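You operate a simulated robot arm through the tools that you are given. There is no shell and no other tool.

You are at the controls of a simulated robot arm. One attempt, no reset.

TASK
Put things in order on the top of the far bench. At the end: the white jar from the top of the far bench stands where the black pin stood; the black pin stands where the strawberry pouch stood; the orange gas nozzle stands where the white jar stood; the strawberry pouch from the top of the far bench is on the small blue tray; whatever was shut is shut again. Leave all else as you found it, and nothing knocked over. Set down upright: strawberry pouch.

It is judged by the outcome, as a careful person would: the job done as asked, and still so three seconds after it is handed in. It fails if anything else is knocked over, pushed out of place, dropped, spilled or broken.

THE ROBOT
A 7-joint arm with a two-finger gripper, fixed in place. Base frame: the origin is at the foot of the arm, x ahead of it, y to its left, z up; the work surface is at about z = 0. Lengths are in mm, angles in rad, forces in N, time in s.
With the tool pointing down near the work surface it reaches from about 160 to 380 mm from the base axis. Its first joint turns from -1.257 to 1.257 rad. Payload 0.6 kg.
The tool frame sits at the grasp point between the pads (the TCP): z along the fingers, y along the line on which they close. The tips reach 22 mm beyond it. The gripper opens to 92 mm; its body begins 65 mm behind the TCP.
Orientation is that of the tool frame in the base frame, as [roll, pitch, yaw] about the fixed x, y, z axes, in that order (R = Rz(yaw) Ry(pitch) Rx(roll)). With the fingers straight down and closing along the base's y, the tool's x points along the base's -x, its y along +y and its z along -z.

THE INTERFACE
- The arm moves only by the tool play_rows. Its argument "commands" is a list of rows, each an object of numbers (a shift or turn left out is 0, a gripper value left out holds the last): "x", "y", "z": the shift along the tool's x, y, z in mm; "rx", "ry", "rz": the turn, a rotation vector about the tool's x, y, z in rad. In form: [{"x": .., "y": .., "z": .., "rx": .., "ry": .., "rz": ..}, ...]. A call has 1 to 20 rows; each row shifts and turns the commanded pose from where the row before left it, along the tool's axes as they then stand. "grip" is the gripper command, from -1 (fully open) to 1 (shut), values between in proportion, set as the call begins (left out, the last holds). A row lasts 0.2 s, in which the tool goes at most 50 mm and 0.15 rad; a call with a longer step from one row to the next is refused whole, and so is a gripper value outside its range. Where a pose cannot be reached the arm comes as near as it can. A force on the tool above 40 N (or 10 N above the force at the start of the call, whichever is more), or a blocked arm, ends the call early, and 0.2 s more pass. Each finger travels about 59.9 mm/s and halts on what it meets, pressing with about 23 N; the grip force reading is that of the motor and also rises with nothing between the fingers. The clock runs only during rows and for 0.2 s after the last one: add rows that do not move to give the fingers time. It gives the time, the measured TCP pose, the force on the tool (base axes), the opening and the grip force at its end, in the units of the frame above (readings bear some noise), with the torque about the TCP (base axes, N m) and any sound that the robot's microphone picked up.
- Cameras (640 x 400 px; columns grow to the right, rows downward): "scene" is fixed at [68.4, -273.4, 396.7]; the picture's right is [0.72, -0.69, 0.00], its down [-0.41, -0.43, -0.81] and it looks along [0.56, 0.58, -0.59] (base axes); focal length 214 px, centre (320, 200). "wrist" rides on the gripper at [71, 19, -102] in the tool frame; the picture's right is [-0.26, 0.97, 0.00], its down [-0.75, -0.20, -0.62] and it looks along [-0.60, -0.16, 0.78] (tool axes); focal length 280 px, centre (320, 200). There is no depth. A picture from a camera that has moved, and an enlarged one, comes with that camera's place and axes in the base frame and with its lens. The place of the scene camera against the robot may be out by one fixed shift of up to 12 mm in any direction.
- snapshot(camera): a new picture of that camera. No time passes.
- inspect(camera, box): a new picture of the part [left, top, right, bottom] of that camera's present view, enlarged. No time passes.
- finish_job(): hands the job in; it is judged then, once.

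Places have to be worked out from the pictures, the camera data and where the tool is seen. Open the gripper and draw the arm clear of the work before you hand the job in, unless the task says otherwise.

The tools are called as a command line: name --argument value ..., lists and objects as JSON in quotes. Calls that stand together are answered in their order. play_rows: Moves the arm, as the interface text tells. Its arguments: {"type":"object","properties":{"commands":{"type":"array","items":{"type":"object","properties":{"x":{"type":"number"},"y":{"type":"number"},"z":{"type":"number"},"rx":{"type":"number"},"ry":{"type":"number"},"rz":{"type":"number"}}}},"grip":{"type":"number"}},"required":["commands"]} The other tools are called the same way: snapshot (camera) takes a picture; inspect (camera, box) takes an enlarged picture of a part of a camera's view; finish_job () hands the job in.

At the start:

```text
clock: 0.0
tool_pos: [290.9, 48.2, 231.1]
ee_rot: [-3.142, -0.001, 3.141]
wrist_force: [0.0, 0.8, 0.1]
wrist_torque: [0.01, 0.02, 0.02]
opening: 92.0
gripper_force: 0.2
```

scene: 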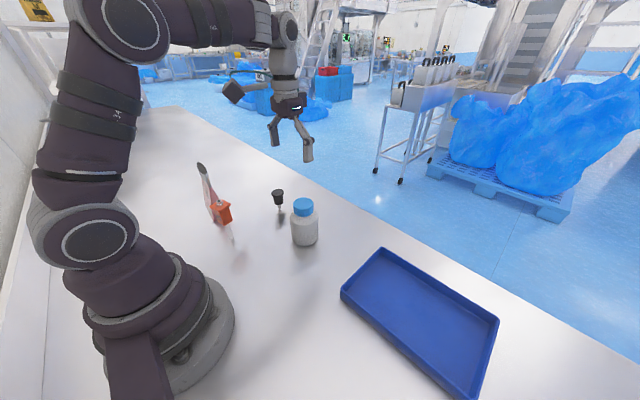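
wrist: 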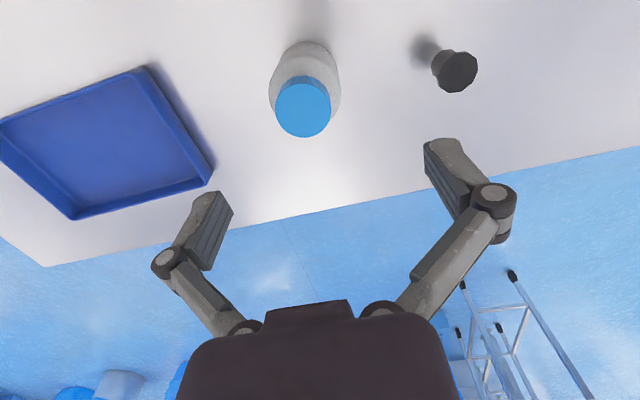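

I start by taking enlarged pictures of the bench to identify each object; no movement yet.

inspect --camera "scene" --box '[160, 130, 360, 255]'

inspect --camera "wrist" --box '[200, 0, 520, 200]'

snapshot --camera "scene"

```text
3.20 times, centred on (260, 192) of scene
camera zoom: at [68.4, -273.4, 396.7], right [0.72, -0.69, 0.0], down [-0.41, -0.43, -0.81], along [0.56, 0.58, -0.59], focal length 686 px, centre (512, 224)
```

zoom: 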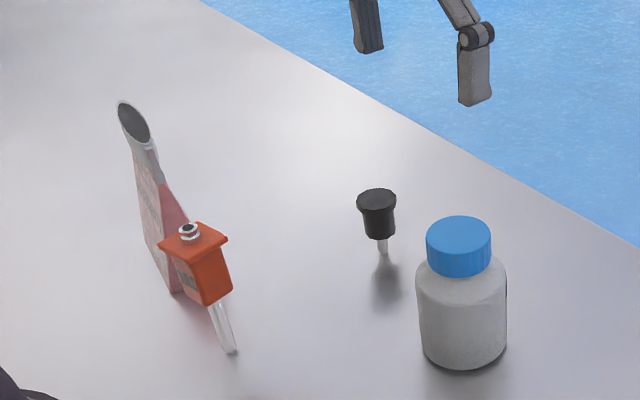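

```text
2.00 times, centred on (360, 100) of wrist
camera zoom: at [219.3, 66.2, 333.1], right [0.26, 0.97, 0.0], down [0.75, -0.2, 0.62], along [0.6, -0.16, -0.78], focal length 561 px, centre (240, 400)
```

zoom: 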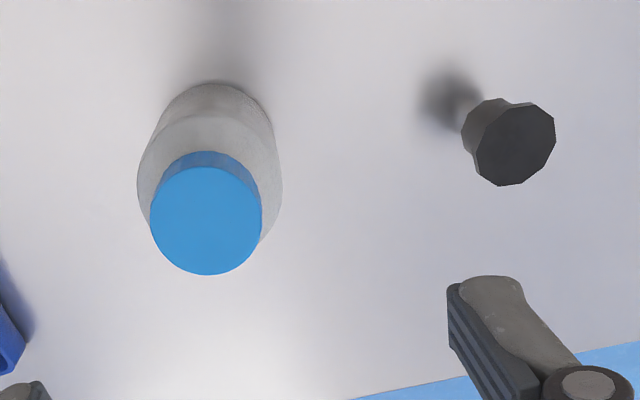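

```text
taken
```

scene: 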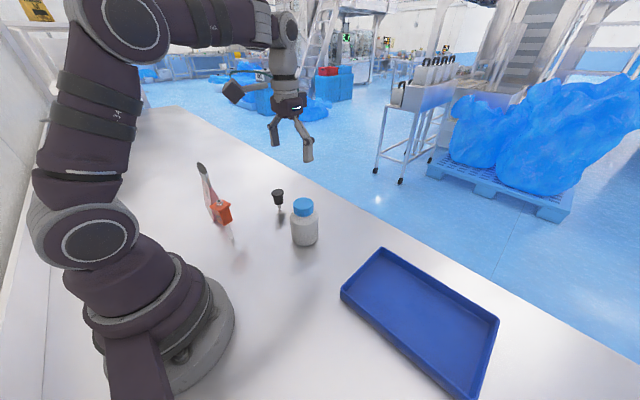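

The bench holds a jar near (300, 30), the pin near (291, 111), the nozzle near (172, 143), the pouch near (165, 240) and the tray near x 250–400, y −350…−140. I'll lift and swing left so the wrist camera can look at the pouch and nozzle.

play_rows --commands '[{"z": -20, "rz": -0.082}, {"z": -20, "rz": -0.082}, {"x": 1.47, "y": 29.44, "rz": -0.1}, {"x": 1.47, "y": 29.44, "rz": -0.1}, {"x": 1.47, "y": 29.44, "rz": -0.1}, {"x": 1.47, "y": 29.44, "rz": -0.1}, {"x": 1.47, "y": 29.44, "rz": -0.1}, {"x": 1.47, "y": 29.44, "rz": -0.1}]' --grip -1

snapshot --camera "wrist"

snapshot --camera "scene"

```text
clock: 1.8
tool_pos: [209.8, 202.3, 272.8]
ee_rot: [-3.141, 0.002, -2.375]
wrist_force: [0.8, 0.4, 0.7]
wrist_torque: [0.02, -0.05, 0.03]
opening: 92.1
gripper_force: 0.0
```

```text
taken
camera wrist: at [146.3, 166.7, 373.7], right [-0.48, 0.88, 0.0], down [0.68, 0.38, 0.62], along [0.55, 0.3, -0.78], focal length 280 px, centre (320, 200)
```

wrist: 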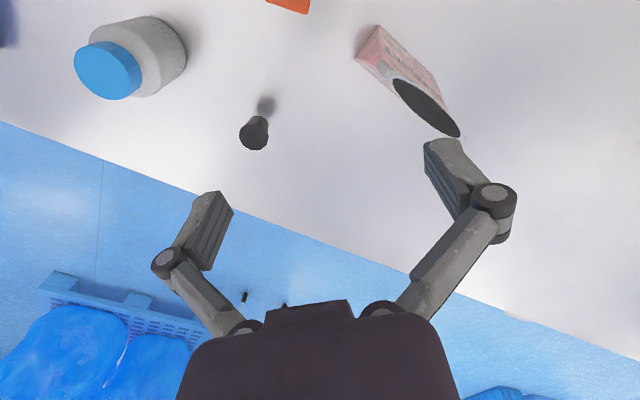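

```text
taken
```

scene: 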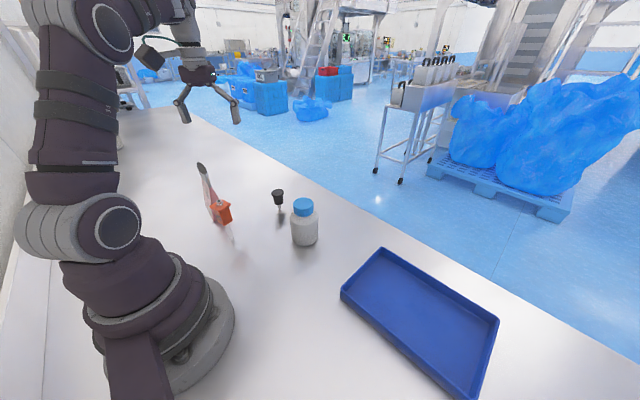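

The pouch is visible at upper right; I zoom in on it and the other objects.

inspect --camera "wrist" --box '[330, 0, 490, 150]'

inspect --camera "wrist" --box '[60, 0, 300, 160]'

```text
2.67 times, centred on (410, 75) of wrist
camera zoom: at [146.3, 166.7, 373.7], right [-0.48, 0.88, 0.0], down [0.68, 0.38, 0.62], along [0.55, 0.3, -0.78], focal length 748 px, centre (80, 533)
```

zoom: 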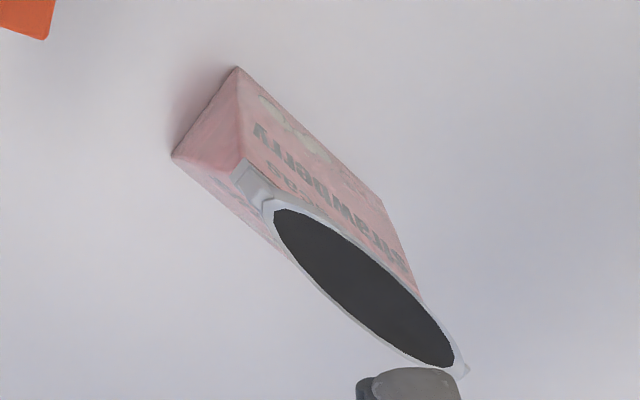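

```text
2.50 times, centred on (180, 80) of wrist
camera zoom: at [146.3, 166.7, 373.7], right [-0.48, 0.88, 0.0], down [0.68, 0.38, 0.62], along [0.55, 0.3, -0.78], focal length 701 px, centre (670, 500)
```

zoom: 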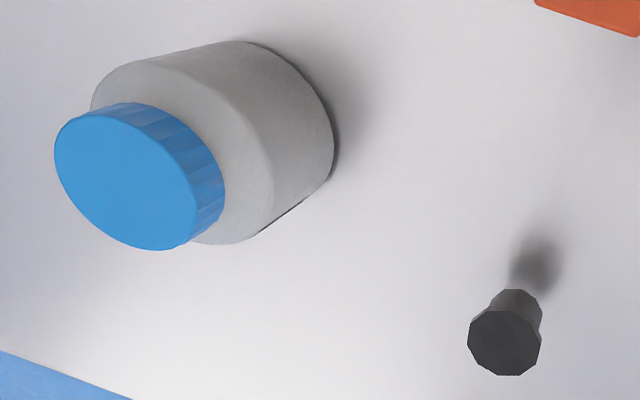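

The pouch is open-topped, roughly 43 mm thick along x and 95 mm wide along y, centred near (176, 290), about 155 mm tall. I'll retract toward the base to see the nozzle and the pouch from another viewpoint.

play_rows --commands '[{"x": 25, "z": -5}, {"x": 25, "z": -5}, {"x": 25, "z": -5}, {"x": 25, "z": -5}, {}]'

snapshot --camera "wrist"

```text
clock: 3.0
tool_pos: [140.5, 134.0, 291.1]
ee_rot: [-3.141, 0.0, -2.377]
wrist_force: [-0.5, 0.5, -0.6]
wrist_torque: [-0.05, 0.0, -0.02]
opening: 92.0
gripper_force: 0.1
```

```text
taken
camera wrist: at [75.4, 97.9, 393.1], right [-0.48, 0.88, 0.0], down [0.69, 0.37, 0.62], along [0.55, 0.3, -0.78], focal length 280 px, centre (320, 200)
```

wrist: 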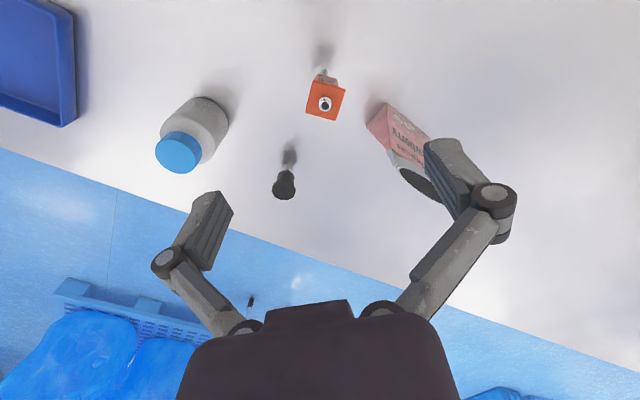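

Everything is in view now; I zoom on the nozzle, pin, jar and pouch.

inspect --camera "wrist" --box '[250, 30, 410, 130]'

inspect --camera "wrist" --box '[140, 80, 300, 210]'

inspect --camera "wrist" --box '[340, 80, 460, 210]'

inspect --camera "wrist" --box '[240, 110, 330, 210]'

```text
4.00 times, centred on (330, 80) of wrist
camera zoom: at [75.4, 97.9, 393.1], right [-0.48, 0.88, 0.0], down [0.69, 0.37, 0.62], along [0.55, 0.3, -0.78], focal length 1122 px, centre (280, 680)
```

zoom: 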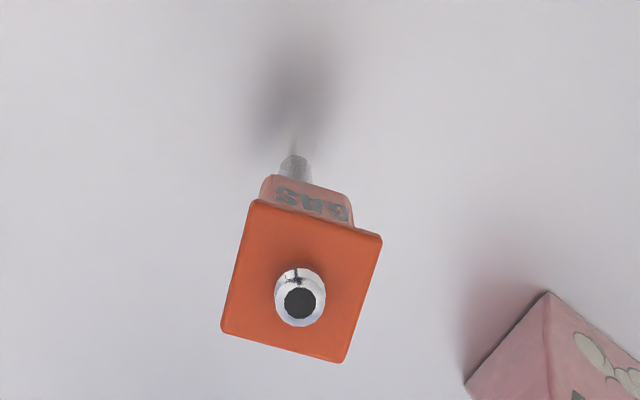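

```text
3.08 times, centred on (220, 145) of wrist
camera zoom: at [75.4, 97.9, 393.1], right [-0.48, 0.88, 0.0], down [0.69, 0.37, 0.62], along [0.55, 0.3, -0.78], focal length 863 px, centre (628, 369)
```

zoom: 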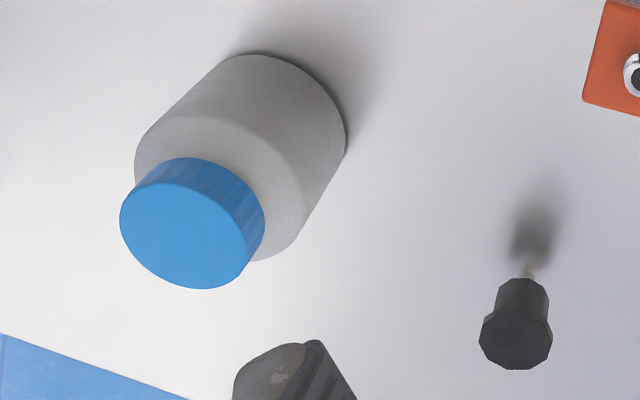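

```text
3.08 times, centred on (400, 145) of wrist
camera zoom: at [75.4, 97.9, 393.1], right [-0.48, 0.88, 0.0], down [0.69, 0.37, 0.62], along [0.55, 0.3, -0.78], focal length 863 px, centre (74, 369)
```

zoom: 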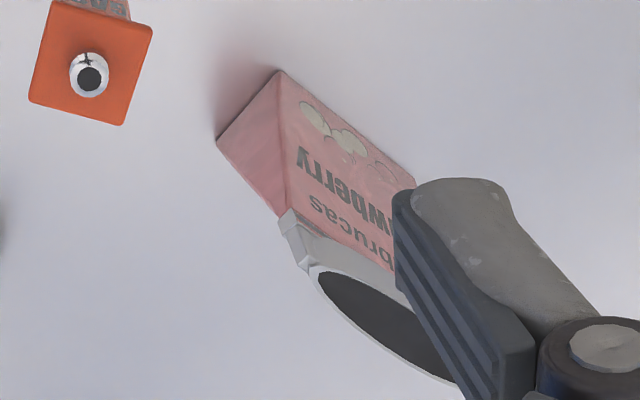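

```text
4.00 times, centred on (285, 160) of wrist
camera zoom: at [75.4, 97.9, 393.1], right [-0.48, 0.88, 0.0], down [0.69, 0.37, 0.62], along [0.55, 0.3, -0.78], focal length 1122 px, centre (460, 360)
```

zoom: 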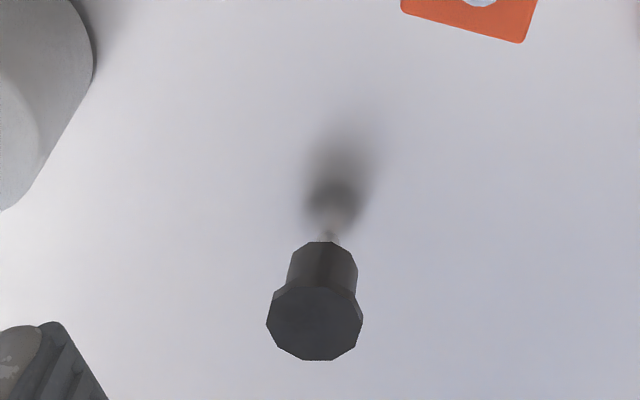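

Triangulating: jar (299, 30) ø66, 107 tall; pin (318, 170) 60 tall; nozzle (160, 151) 114 tall on a thin stem; pouch (179, 290), 150 tall, thin axis nearly along x. I'll turn the tool to close across the pouch's thickness and hover above it.

play_rows --commands '[{"rz": -0.135}, {"rz": -0.135}, {"rz": -0.135}, {"rz": -0.135}, {"rz": -0.133}, {"x": -32, "y": -3.5, "z": 8}, {"x": -32, "y": -3.5, "z": 8}, {"x": -32, "y": -3.5, "z": 8}, {"x": -32, "y": -3.5, "z": 8}, {"x": -32, "y": -3.5, "z": 8}, {}]'

snapshot --camera "wrist"

inspect --camera "scene" --box '[100, 60, 320, 200]'

```text
clock: 5.3
tool_pos: [180.9, 286.9, 249.9]
ee_rot: [-3.137, 0.009, -1.706]
wrist_force: [11.3, 10.8, -24.5]
wrist_torque: [0.38, 0.42, 0.34]
opening: 92.0
gripper_force: 0.1
out of reach, approached as far as the arm can: row 10
stopped in row 11: the force on the tool passed its limit at 68 N (the readings are from after the stop); the commanded pose is now the measured one
```

```text
taken
camera wrist: at [151.6, 217.7, 350.5], right [-0.92, 0.39, 0.0], down [0.3, 0.71, 0.63], along [0.25, 0.58, -0.78], focal length 280 px, centre (320, 200)
```

wrist: 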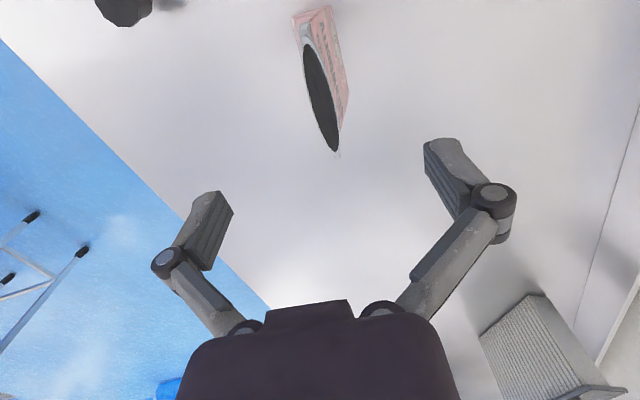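

```text
2.86 times, centred on (210, 130) of scene
camera zoom: at [68.4, -273.4, 396.7], right [0.72, -0.69, 0.0], down [-0.41, -0.43, -0.81], along [0.56, 0.58, -0.59], focal length 613 px, centre (634, 400)
```

zoom: 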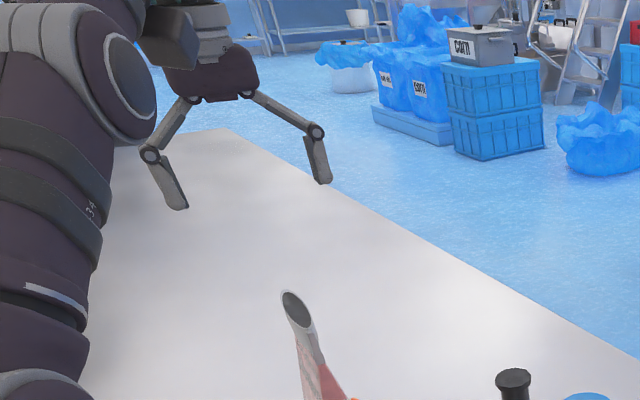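

The arm hit its reach limit at this height (no object touched as far as I see). I hold still to check that the force reading settles.

play_rows --commands '[{}, {}]'

snapshot --camera "scene"

inspect --camera "wrist" --box '[260, 0, 400, 170]'

```text
clock: 5.9
tool_pos: [181.3, 287.1, 248.2]
ee_rot: [-3.139, 0.009, -1.706]
wrist_force: [6.7, 7.1, -18.1]
wrist_torque: [0.29, 0.3, 0.23]
opening: 91.9
gripper_force: 0.1
stopped in row 2: the force on the tool passed its limit at 41 N (the readings are from after the stop); the commanded pose is now the measured one
```

```text
taken
```

scene: 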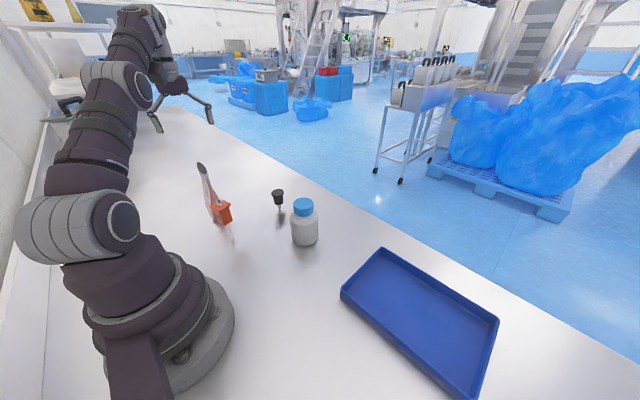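

```text
2.35 times, centred on (330, 85) of wrist
camera zoom: at [151.7, 217.7, 350.5], right [-0.92, 0.39, 0.0], down [0.3, 0.71, 0.63], along [0.25, 0.58, -0.77], focal length 660 px, centre (296, 471)
```

zoom: 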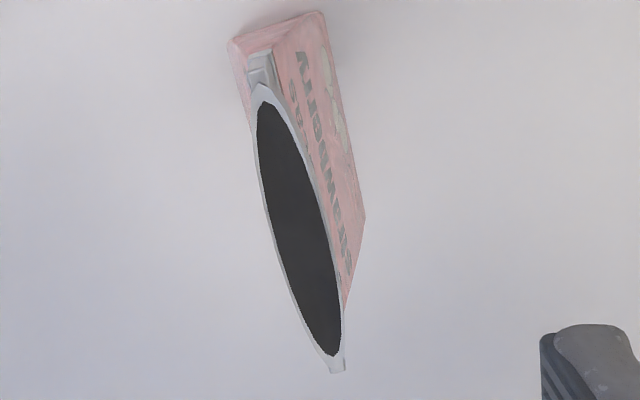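

The force looks like the arm straining near full stretch (nothing touches the tool). I lower the tool 30 mm with a slight retreat, still well above the pouch (top ≈150).

play_rows --commands '[{"x": 2, "y": 1, "z": 6}, {"x": 2, "y": 1, "z": 6}, {"z": 6}, {"z": 6}, {"z": 6}, {}]'

```text
clock: 7.3
tool_pos: [177.4, 283.3, 218.5]
ee_rot: [-3.137, 0.007, -1.705]
wrist_force: [0.1, 0.0, -0.1]
wrist_torque: [0.0, 0.0, 0.01]
opening: 91.9
gripper_force: 0.2
```

Force is back to zero at z = 218. I take a new wrist view to refine the pouch's place before descending.

inspect --camera "wrist" --box '[240, 0, 440, 200]'

inspect --camera "scene" --box '[120, 70, 280, 260]'

```text
2.00 times, centred on (340, 100) of wrist
camera zoom: at [148.8, 213.6, 321.3], right [-0.92, 0.39, 0.0], down [0.3, 0.71, 0.63], along [0.25, 0.58, -0.78], focal length 561 px, centre (280, 400)
```

zoom: 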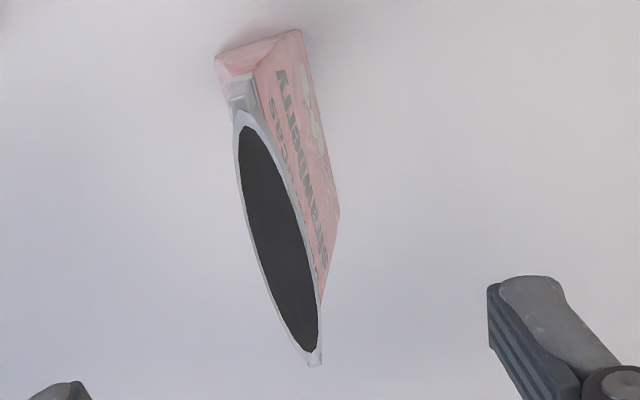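

```text
2.11 times, centred on (200, 165) of scene
camera zoom: at [68.4, -273.4, 396.7], right [0.72, -0.69, 0.0], down [-0.41, -0.43, -0.81], along [0.56, 0.58, -0.59], focal length 452 px, centre (573, 274)
```

zoom: 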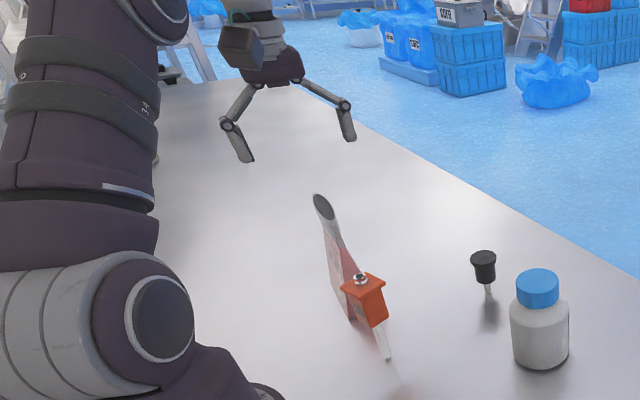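

Pouch centre refined to about (178, 287) with its thin axis lined up with the tool's closing line. I descend over it with the fingers open, straddling the thin direction, to z ≈ 98.

play_rows --commands '[{"x": -3.7, "z": 15}, {"z": 15}, {"z": 15}, {"z": 15}, {"z": 15}, {"z": 15}, {"z": 15}, {"z": 15}, {}]'

snapshot --camera "wrist"

inspect --camera "scene" --box '[120, 90, 280, 250]'

```text
clock: 9.3
tool_pos: [179.4, 287.8, 97.7]
ee_rot: [-3.137, 0.007, -1.707]
wrist_force: [0.2, -0.5, 0.1]
wrist_torque: [-0.01, -0.03, -0.01]
opening: 92.1
gripper_force: 0.0
```

```text
taken
camera wrist: at [150.4, 218.3, 200.4], right [-0.92, 0.39, 0.0], down [0.3, 0.72, 0.63], along [0.25, 0.58, -0.78], focal length 280 px, centre (320, 200)
```

wrist: 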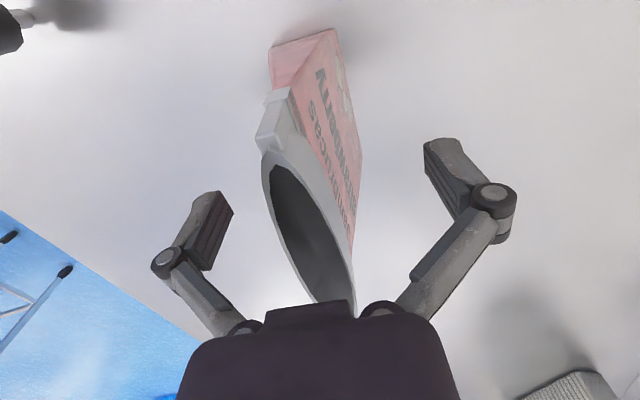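

```text
2.50 times, centred on (200, 170) of scene
camera zoom: at [68.4, -273.4, 396.7], right [0.72, -0.69, 0.0], down [-0.41, -0.43, -0.81], along [0.56, 0.58, -0.59], focal length 536 px, centre (620, 275)
```

zoom: 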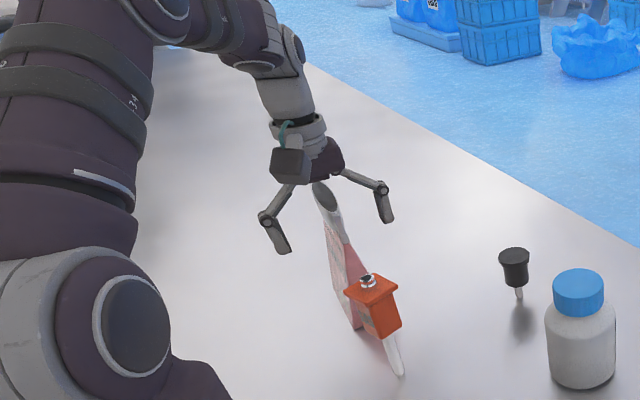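

The pouch sits centred between the fingers with the palm clear of its mouth. I close part-way first, then check.

play_rows --commands '[{}, {}, {}, {}]' --grip 0.15

snapshot --camera "wrist"

```text
clock: 10.3
tool_pos: [179.6, 287.0, 99.4]
ee_rot: [-3.139, 0.008, -1.705]
wrist_force: [0.5, 0.1, 0.6]
wrist_torque: [-0.01, 0.03, -0.03]
opening: 39.0
gripper_force: 0.1
```

```text
taken
camera wrist: at [150.4, 218.4, 200.6], right [-0.92, 0.39, 0.0], down [0.3, 0.72, 0.63], along [0.25, 0.58, -0.78], focal length 280 px, centre (320, 200)
```

wrist: 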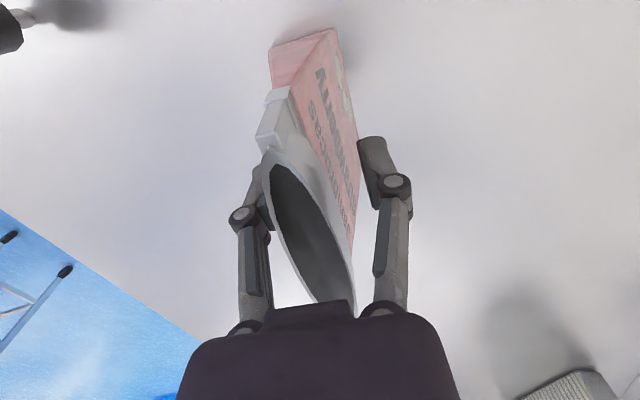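

No contact at 39 mm opening. I close further to grip the pouch firmly.

play_rows --commands '[{}, {}]' --grip 0.32

play_rows --commands '[{}, {}, {}]' --grip 0.6

snapshot --camera "wrist"

```text
clock: 10.9
tool_pos: [178.6, 287.1, 98.4]
ee_rot: [-3.138, 0.007, -1.705]
wrist_force: [0.1, -0.1, -0.2]
wrist_torque: [0.02, 0.0, -0.01]
opening: 31.1
gripper_force: 0.1
```

```text
clock: 11.7
tool_pos: [179.3, 286.4, 99.0]
ee_rot: [-3.137, 0.009, -1.706]
wrist_force: [-0.3, 0.1, -0.2]
wrist_torque: [-0.01, 0.01, -0.04]
opening: 18.6
gripper_force: 0.1
```

```text
taken
camera wrist: at [150.4, 218.4, 200.6], right [-0.92, 0.39, 0.0], down [0.3, 0.72, 0.63], along [0.25, 0.58, -0.78], focal length 280 px, centre (320, 200)
```

wrist: 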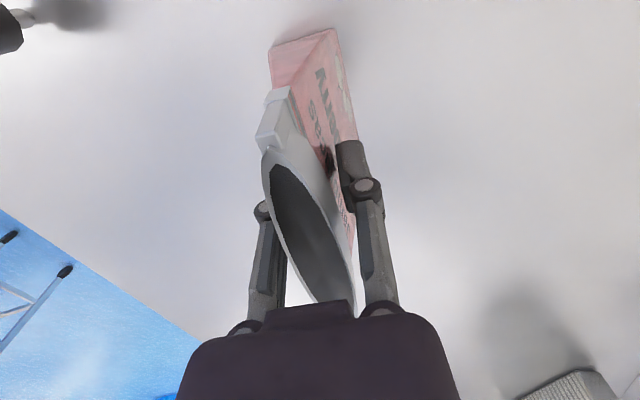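

At 18.6 mm there is still no grip force, so the pouch is thinner here; I keep closing.

play_rows --commands '[{}, {}]' --grip 0.75

play_rows --commands '[{}, {}, {}]' --grip 0.95

inspect --camera "wrist" --box '[240, 20, 420, 320]'

```text
clock: 12.3
tool_pos: [179.5, 287.0, 99.2]
ee_rot: [-3.138, 0.007, -1.704]
wrist_force: [0.1, 0.1, 0.5]
wrist_torque: [0.01, 0.01, 0.0]
opening: 15.8
gripper_force: 22.6
```

```text
clock: 13.1
tool_pos: [179.6, 286.6, 99.3]
ee_rot: [-3.139, 0.007, -1.705]
wrist_force: [-0.3, -0.4, 2.1]
wrist_torque: [0.03, -0.01, 0.01]
opening: 15.8
gripper_force: 23.4
```

```text
1.33 times, centred on (330, 170) of wrist
camera zoom: at [150.4, 218.4, 200.6], right [-0.92, 0.39, 0.0], down [0.3, 0.72, 0.63], along [0.25, 0.58, -0.78], focal length 374 px, centre (307, 240)
```

zoom: 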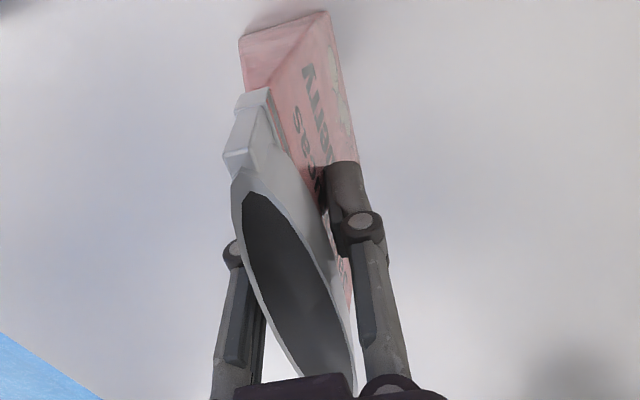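

The pouch is gripped at 15.8 mm with 23 N. I lift it slowly and check that it comes along without slipping.

play_rows --commands '[{"z": -3}, {"z": -4}, {"z": -5}, {"z": -5}, {"z": -5}, {}]'

snapshot --camera "wrist"

inspect --camera "scene" --box '[120, 90, 280, 250]'

```text
clock: 14.5
tool_pos: [179.4, 287.2, 122.1]
ee_rot: [-3.138, 0.006, -1.706]
wrist_force: [-0.5, 0.5, -1.3]
wrist_torque: [-0.01, -0.03, -0.03]
opening: 15.6
gripper_force: 23.2
```

```text
taken
camera wrist: at [150.5, 218.5, 222.7], right [-0.92, 0.39, 0.0], down [0.3, 0.71, 0.63], along [0.25, 0.58, -0.78], focal length 280 px, centre (320, 200)
```

wrist: 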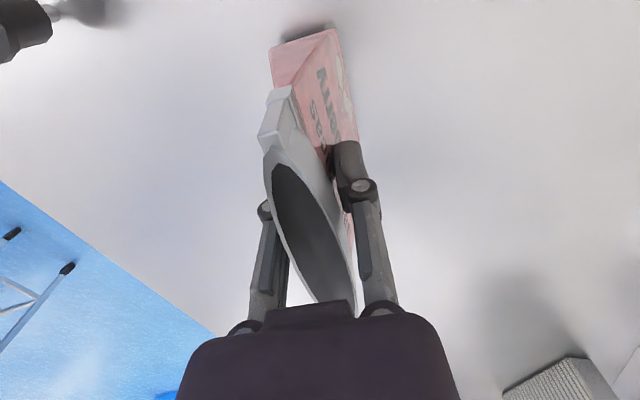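

```text
2.50 times, centred on (200, 170) of scene
camera zoom: at [68.4, -273.4, 396.7], right [0.72, -0.69, 0.0], down [-0.41, -0.43, -0.81], along [0.56, 0.58, -0.59], focal length 536 px, centre (620, 275)
```

zoom: 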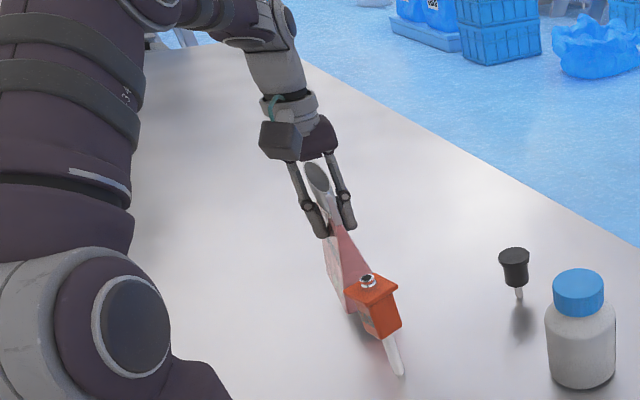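

The pouch lifted cleanly (base is 99 mm below the TCP). I raise it, draw it inward to R≈300 at z≈258 so its base clears all the objects.

play_rows --commands '[{"z": -13}, {"z": -13}, {"z": -13}, {"z": -13}, {"z": -13}, {"x": 4, "y": 1.8, "z": -13}, {"x": 8.67, "y": 3.88, "z": -14}, {"x": 8.67, "y": 3.88, "z": -14}, {"x": 8.67, "y": 3.88, "z": -14}, {"x": 5, "y": 2.2, "z": -14}, {}]'

snapshot --camera "scene"

snapshot --camera "wrist"

```text
clock: 16.9
tool_pos: [157.7, 253.7, 254.1]
ee_rot: [-3.138, 0.007, -1.706]
wrist_force: [-0.4, -0.9, 0.1]
wrist_torque: [0.0, -0.01, -0.01]
opening: 15.5
gripper_force: 23.5
```

```text
taken
```

scene: 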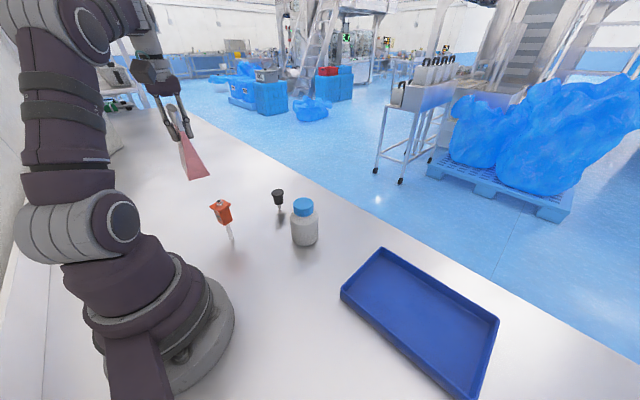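

```text
taken
camera wrist: at [129.8, 185.0, 356.1], right [-0.92, 0.39, 0.0], down [0.3, 0.72, 0.63], along [0.25, 0.58, -0.78], focal length 280 px, centre (320, 200)
```

wrist: 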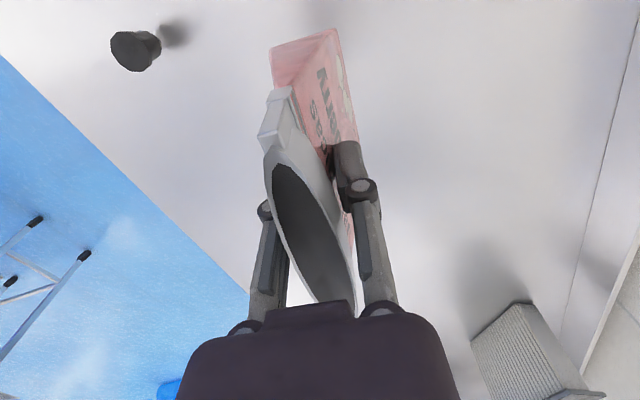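

The pouch's base is at z≈155, clear of everything. I swing clockwise around the base toward the tray, keeping the pouch upright.

play_rows --commands '[{"x": 13.54, "y": -26.61, "rz": 0.1}, {"x": 13.54, "y": -26.61, "rz": 0.1}, {"x": 13.54, "y": -26.61, "rz": 0.1}, {"x": 13.54, "y": -26.61, "rz": 0.1}, {"x": 13.54, "y": -26.61, "rz": 0.1}, {"x": 13.54, "y": -26.61, "rz": 0.1}, {"x": 13.54, "y": -26.61, "rz": 0.1}, {"x": 13.54, "y": -26.61, "rz": 0.1}, {"x": 13.54, "y": -26.61, "rz": 0.1}, {"x": 13.54, "y": -26.61, "rz": 0.1}, {"x": 13.54, "y": -26.61, "rz": 0.1}, {"x": 13.54, "y": -26.61, "rz": 0.1}, {"x": 13.54, "y": -26.61, "rz": 0.1}, {"x": 13.54, "y": -26.61, "rz": 0.1}, {"x": 13.54, "y": -26.61, "rz": 0.1}, {}]'

snapshot --camera "wrist"

snapshot --camera "scene"

```text
clock: 20.3
tool_pos: [265.0, -138.4, 255.9]
ee_rot: [3.136, 0.005, 3.077]
wrist_force: [0.2, 0.0, -0.1]
wrist_torque: [0.03, -0.03, -0.01]
opening: 2.2
gripper_force: 0.0
```

```text
taken
camera wrist: at [195.2, -116.3, 357.0], right [0.32, 0.95, 0.01], down [0.74, -0.26, 0.63], along [0.59, -0.2, -0.78], focal length 280 px, centre (320, 200)
```

wrist: 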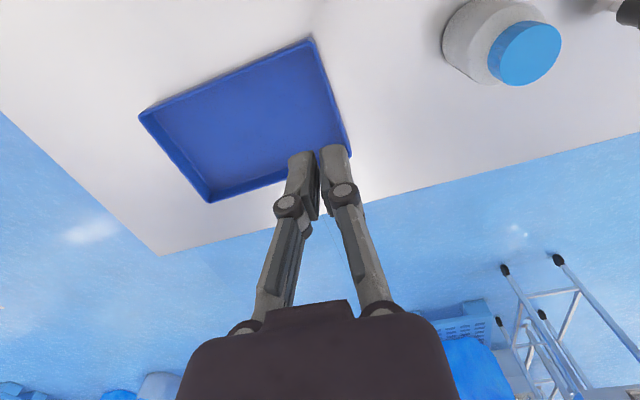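

```text
taken
```

scene: 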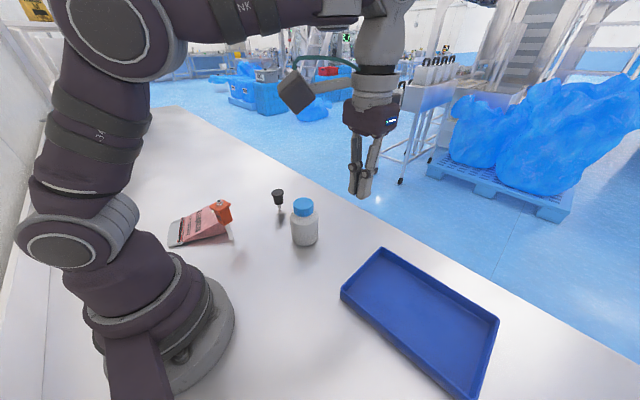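

The gripper is empty (opening 2.2 mm): the pouch slipped out during the swing and lies on the bench near the nozzle. I look closely to see what state it and its neighbours are in before doing anything.

inspect --camera "scene" --box '[140, 160, 300, 260]'

inspect --camera "scene" --box '[260, 170, 340, 260]'

inspect --camera "wrist" --box '[110, 20, 370, 220]'

```text
4.00 times, centred on (220, 210) of scene
camera zoom: at [68.4, -273.4, 396.7], right [0.72, -0.69, 0.0], down [-0.41, -0.43, -0.81], along [0.56, 0.58, -0.59], focal length 858 px, centre (720, 160)
```

zoom: 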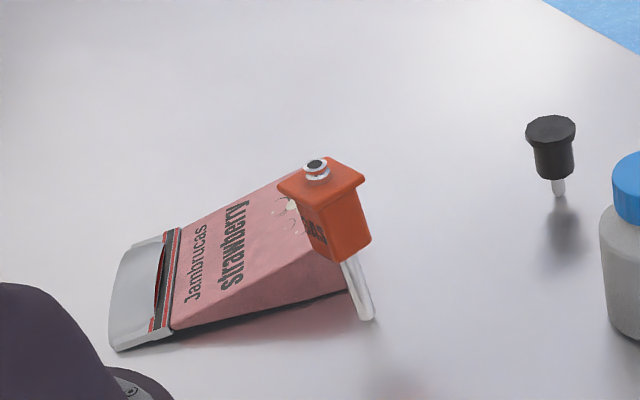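

```text
4.44 times, centred on (300, 215) of scene
camera zoom: at [68.4, -273.4, 396.7], right [0.72, -0.69, 0.0], down [-0.41, -0.43, -0.81], along [0.56, 0.58, -0.59], focal length 953 px, centre (409, 133)
```

zoom: 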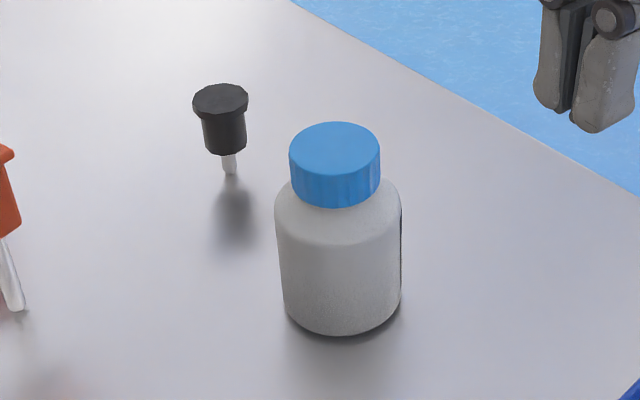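

```text
2.00 times, centred on (240, 120) of wrist
camera zoom: at [195.2, -116.3, 357.0], right [0.32, 0.95, 0.01], down [0.74, -0.26, 0.63], along [0.59, -0.2, -0.78], focal length 561 px, centre (480, 360)
```

zoom: 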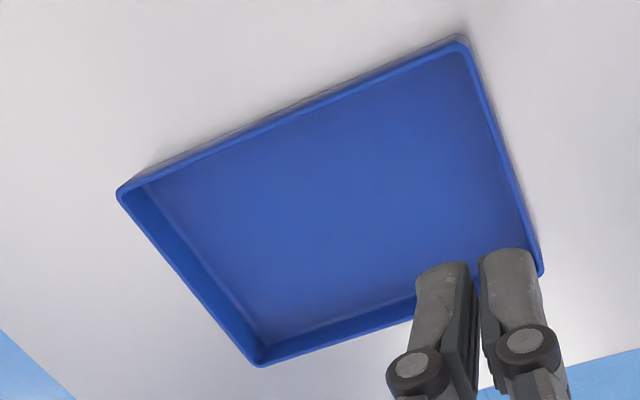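

Nozzle, pin and jar still stand exactly where they were; only the pouch fell and it lies on its broad face behind the nozzle. From this view the tray spans about x 242–398, y −140…−370. I swing back (empty) and retract to view the pouch from above.

play_rows --commands '[{"x": -13.37, "y": 36.47, "rz": -0.1054}, {"x": -12.47, "y": 36.78, "rz": -0.1054}, {"x": -11.56, "y": 37.08, "rz": -0.1054}, {"x": -10.65, "y": 37.35, "rz": -0.1054}, {"x": -9.73, "y": 37.6, "rz": -0.1054}, {"x": -8.8, "y": 37.83, "rz": -0.1054}, {"x": -7.86, "y": 38.04, "rz": -0.1054}, {"x": -6.93, "y": 38.22, "rz": -0.1054}, {"x": -5.98, "y": 38.38, "rz": -0.1054}, {"x": -5.04, "y": 38.51, "rz": -0.1054}, {"x": -4.09, "y": 38.62, "rz": -0.1054}, {"x": -3.14, "y": 38.71, "rz": -0.1054}, {"x": 23.6, "y": 2.9, "z": -8}, {"x": 23.6, "y": 2.9, "z": -8}, {"x": 23.6, "y": 2.9, "z": -8}, {"x": 23.6, "y": 2.9, "z": -8}, {}]' --grip -1

snapshot --camera "wrist"

snapshot --camera "scene"

```text
clock: 23.9
tool_pos: [94.7, 178.9, 285.6]
ee_rot: [-3.141, 0.008, -1.941]
wrist_force: [-1.0, -0.2, 0.4]
wrist_torque: [0.01, -0.02, 0.02]
opening: 91.8
gripper_force: 0.1
```

```text
taken
camera wrist: at [50.9, 117.7, 387.3], right [-0.81, 0.59, 0.0], down [0.46, 0.63, 0.63], along [0.37, 0.51, -0.78], focal length 280 px, centre (320, 200)
```

wrist: 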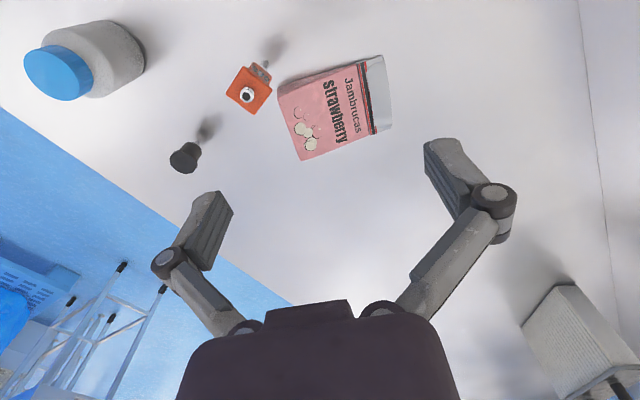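

```text
taken
```

scene: 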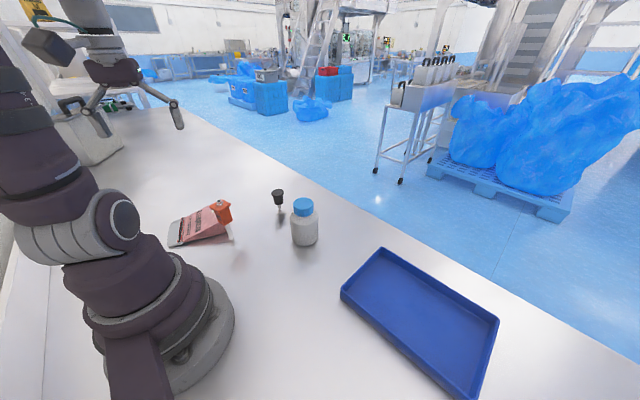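

The pouch is clearly seen, lying front face up with its mouth pointing toward −x. I zoom to measure it.

inspect --camera "wrist" --box '[220, 40, 420, 170]'

inspect --camera "wrist" --box '[340, 40, 420, 150]'

inspect --camera "scene" --box '[155, 185, 255, 255]'

```text
3.08 times, centred on (320, 105) of wrist
camera zoom: at [50.9, 117.7, 387.3], right [-0.81, 0.59, 0.0], down [0.46, 0.63, 0.63], along [0.37, 0.51, -0.78], focal length 863 px, centre (320, 492)
```

zoom: 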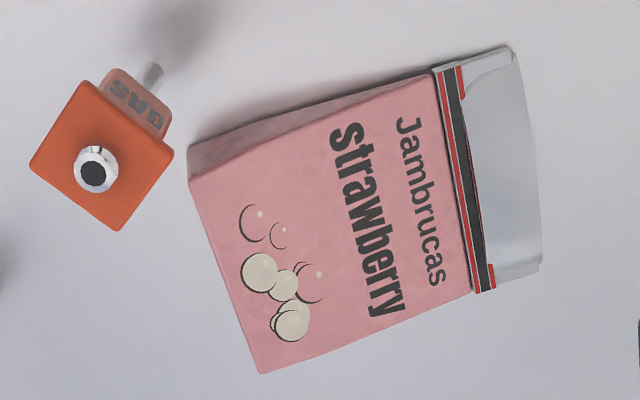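

```text
3.64 times, centred on (380, 95) of wrist
camera zoom: at [50.9, 117.7, 387.3], right [-0.81, 0.59, 0.0], down [0.46, 0.63, 0.63], along [0.37, 0.51, -0.78], focal length 1020 px, centre (102, 582)
```

zoom: 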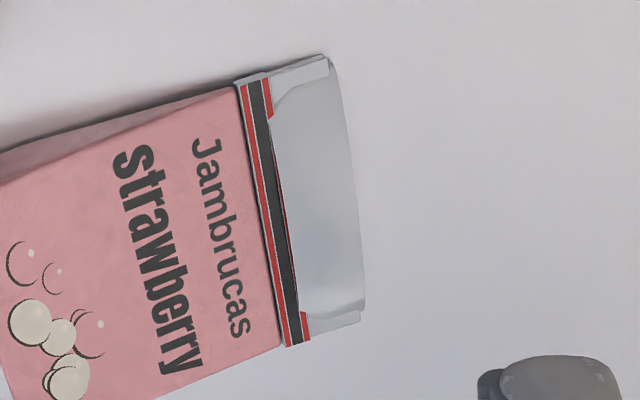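

```text
5.71 times, centred on (205, 220) of scene
camera zoom: at [68.4, -273.4, 396.7], right [0.72, -0.69, 0.0], down [-0.41, -0.43, -0.81], along [0.56, 0.58, -0.59], focal length 1226 px, centre (977, 86)
```

zoom: 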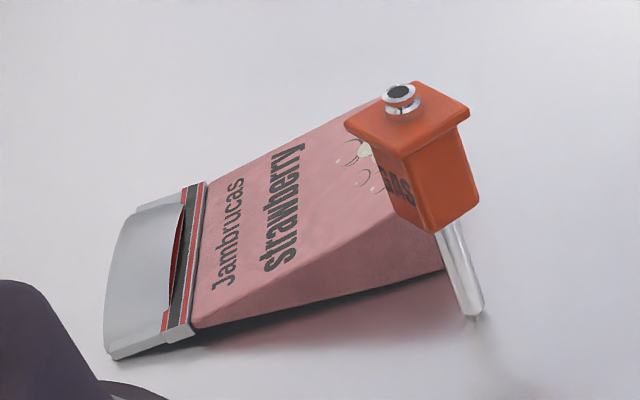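

The pouch lies with its base end toward the nozzle (near corner ≈(166, 179), only ~5 mm lateral clearance from the nozzle's plate), so it can't be stood up there safely. My plan: push it away from the nozzle with closed fingers against its side, tip it upright by pressing its base edge, then re-grip it on the flat clip band. First I close the fingers and descend beside the pouch, away from the nozzle.

play_rows --commands '[{"x": 5.2, "y": 8.4}, {"z": 25}, {"z": 25}, {"z": 25}, {"z": 25}, {"z": 25}, {"z": 25}, {"z": 20}, {"z": 20}, {"z": 15}, {}]' --grip 1

snapshot --camera "wrist"

inspect --camera "scene" --box '[80, 110, 280, 260]'

```text
clock: 26.3
tool_pos: [86.3, 178.1, 81.7]
ee_rot: [-3.14, 0.007, -1.939]
wrist_force: [0.7, 0.3, 0.2]
wrist_torque: [0.0, 0.0, 0.05]
opening: 0.1
gripper_force: 23.3
```

```text
taken
camera wrist: at [43.2, 118.2, 183.3], right [-0.81, 0.59, 0.0], down [0.46, 0.62, 0.63], along [0.37, 0.51, -0.78], focal length 280 px, centre (320, 200)
```

wrist: 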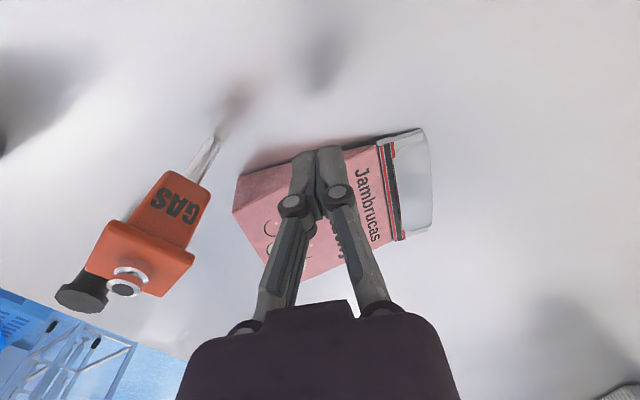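

```text
2.67 times, centred on (180, 185) of scene
camera zoom: at [68.5, -273.4, 396.7], right [0.72, -0.69, 0.0], down [-0.41, -0.43, -0.81], along [0.56, 0.58, -0.59], focal length 572 px, centre (693, 240)
```

zoom: 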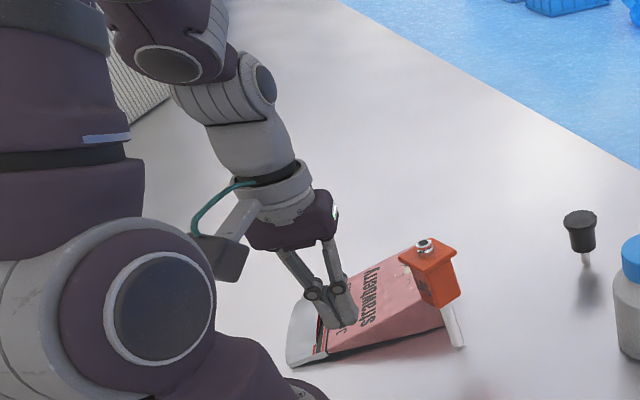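

The fingers are beside the pouch with ample room from the nozzle. I descend so the tips are ~10 mm above the bench, then look again.

play_rows --commands '[{"z": 15}, {"z": 15}, {"z": 12}, {"z": 8}, {}]'

snapshot --camera "wrist"

inspect --camera "scene" --box '[120, 160, 280, 260]'

```text
clock: 27.5
tool_pos: [87.8, 179.0, 31.0]
ee_rot: [-3.14, 0.008, -1.939]
wrist_force: [0.3, 0.2, 0.7]
wrist_torque: [0.0, 0.03, 0.01]
opening: 0.0
gripper_force: 22.9
```

```text
taken
camera wrist: at [43.3, 118.5, 132.1], right [-0.81, 0.59, 0.0], down [0.46, 0.62, 0.63], along [0.37, 0.51, -0.78], focal length 280 px, centre (320, 200)
```

wrist: 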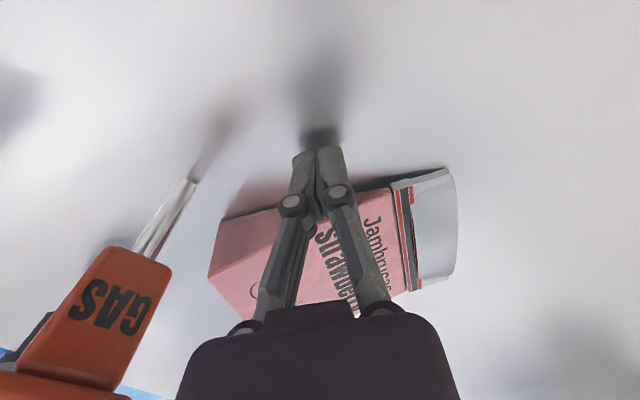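

```text
4.00 times, centred on (200, 210) of scene
camera zoom: at [68.4, -273.4, 396.7], right [0.72, -0.69, 0.0], down [-0.41, -0.43, -0.81], along [0.56, 0.58, -0.59], focal length 858 px, centre (800, 160)
```

zoom: 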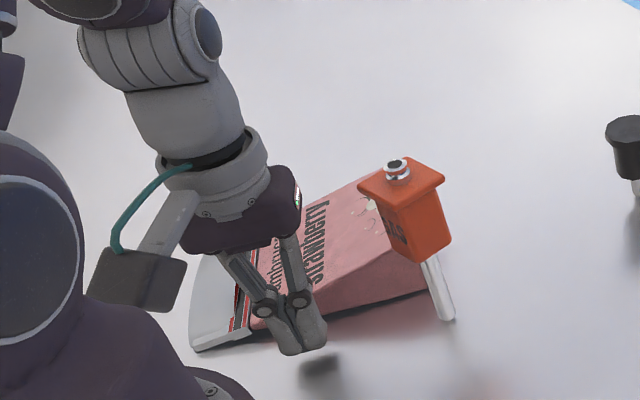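

Fingers are just beside the pouch's side face. I push it slowly away from the nozzle (toward +y), in small steps.

play_rows --commands '[{"x": -6}, {"x": -6}, {"x": -5}, {"x": -4}, {"x": -4}, {"x": -4}, {"x": -4}, {"x": -4}, {"x": -4}, {}]'

snapshot --camera "wrist"

inspect --camera "scene" --box '[120, 160, 280, 260]'

```text
clock: 29.7
tool_pos: [102.2, 217.2, 31.1]
ee_rot: [3.141, 0.007, -1.94]
wrist_force: [-0.4, 0.2, 0.3]
wrist_torque: [0.02, 0.01, -0.01]
opening: 0.0
gripper_force: 23.2
```

```text
taken
camera wrist: at [58.9, 156.4, 133.0], right [-0.81, 0.59, 0.0], down [0.46, 0.63, 0.63], along [0.37, 0.51, -0.78], focal length 280 px, centre (320, 200)
```

wrist: 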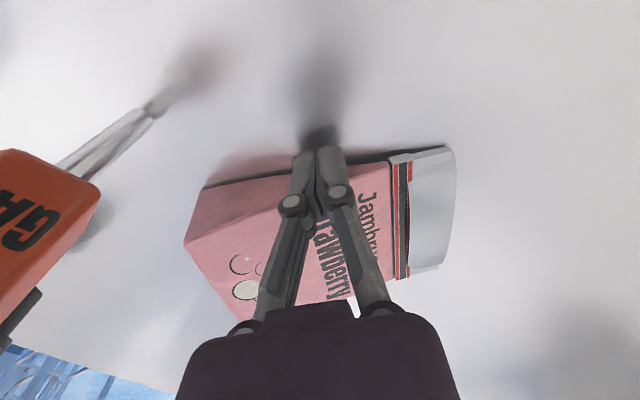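

```text
4.00 times, centred on (200, 210) of scene
camera zoom: at [68.4, -273.4, 396.7], right [0.72, -0.69, 0.0], down [-0.41, -0.43, -0.81], along [0.56, 0.58, -0.59], focal length 858 px, centre (800, 160)
```

zoom: 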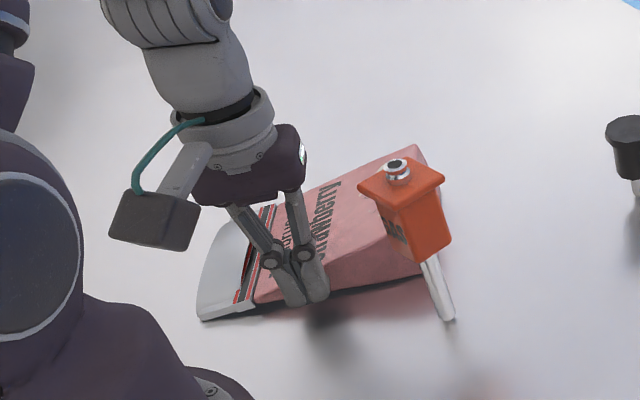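

The pouch slides smoothly and the nozzle is untouched. I push another 40 mm.

play_rows --commands '[{"x": -4}, {"x": -4}, {"x": -4}, {"x": -4}, {"x": -4}, {"x": -4}, {"x": -4}, {"x": -4}, {"x": -4}, {"x": -4}, {}]'

snapshot --camera "wrist"

inspect --camera "scene" --box '[120, 150, 280, 250]'

```text
clock: 32.1
tool_pos: [116.9, 254.4, 31.3]
ee_rot: [-3.14, 0.008, -1.938]
wrist_force: [-0.4, 0.0, -1.0]
wrist_torque: [0.04, -0.01, 0.01]
opening: 0.0
gripper_force: 23.0
```

```text
taken
camera wrist: at [72.7, 194.5, 133.3], right [-0.81, 0.59, 0.0], down [0.46, 0.62, 0.63], along [0.37, 0.51, -0.78], focal length 280 px, centre (320, 200)
```

wrist: 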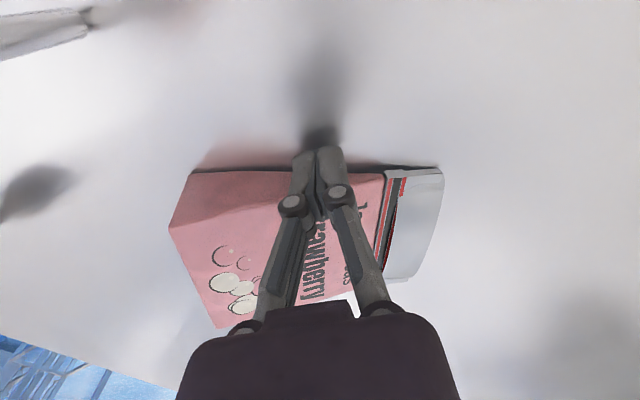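

```text
4.00 times, centred on (200, 200) of scene
camera zoom: at [68.4, -273.4, 396.7], right [0.72, -0.69, 0.0], down [-0.41, -0.43, -0.81], along [0.56, 0.58, -0.59], focal length 858 px, centre (800, 200)
```

zoom: 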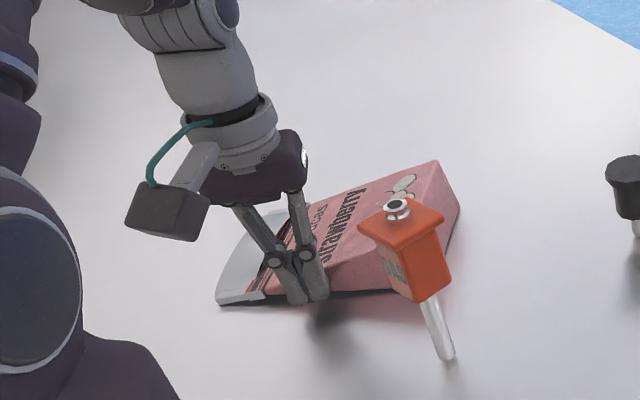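

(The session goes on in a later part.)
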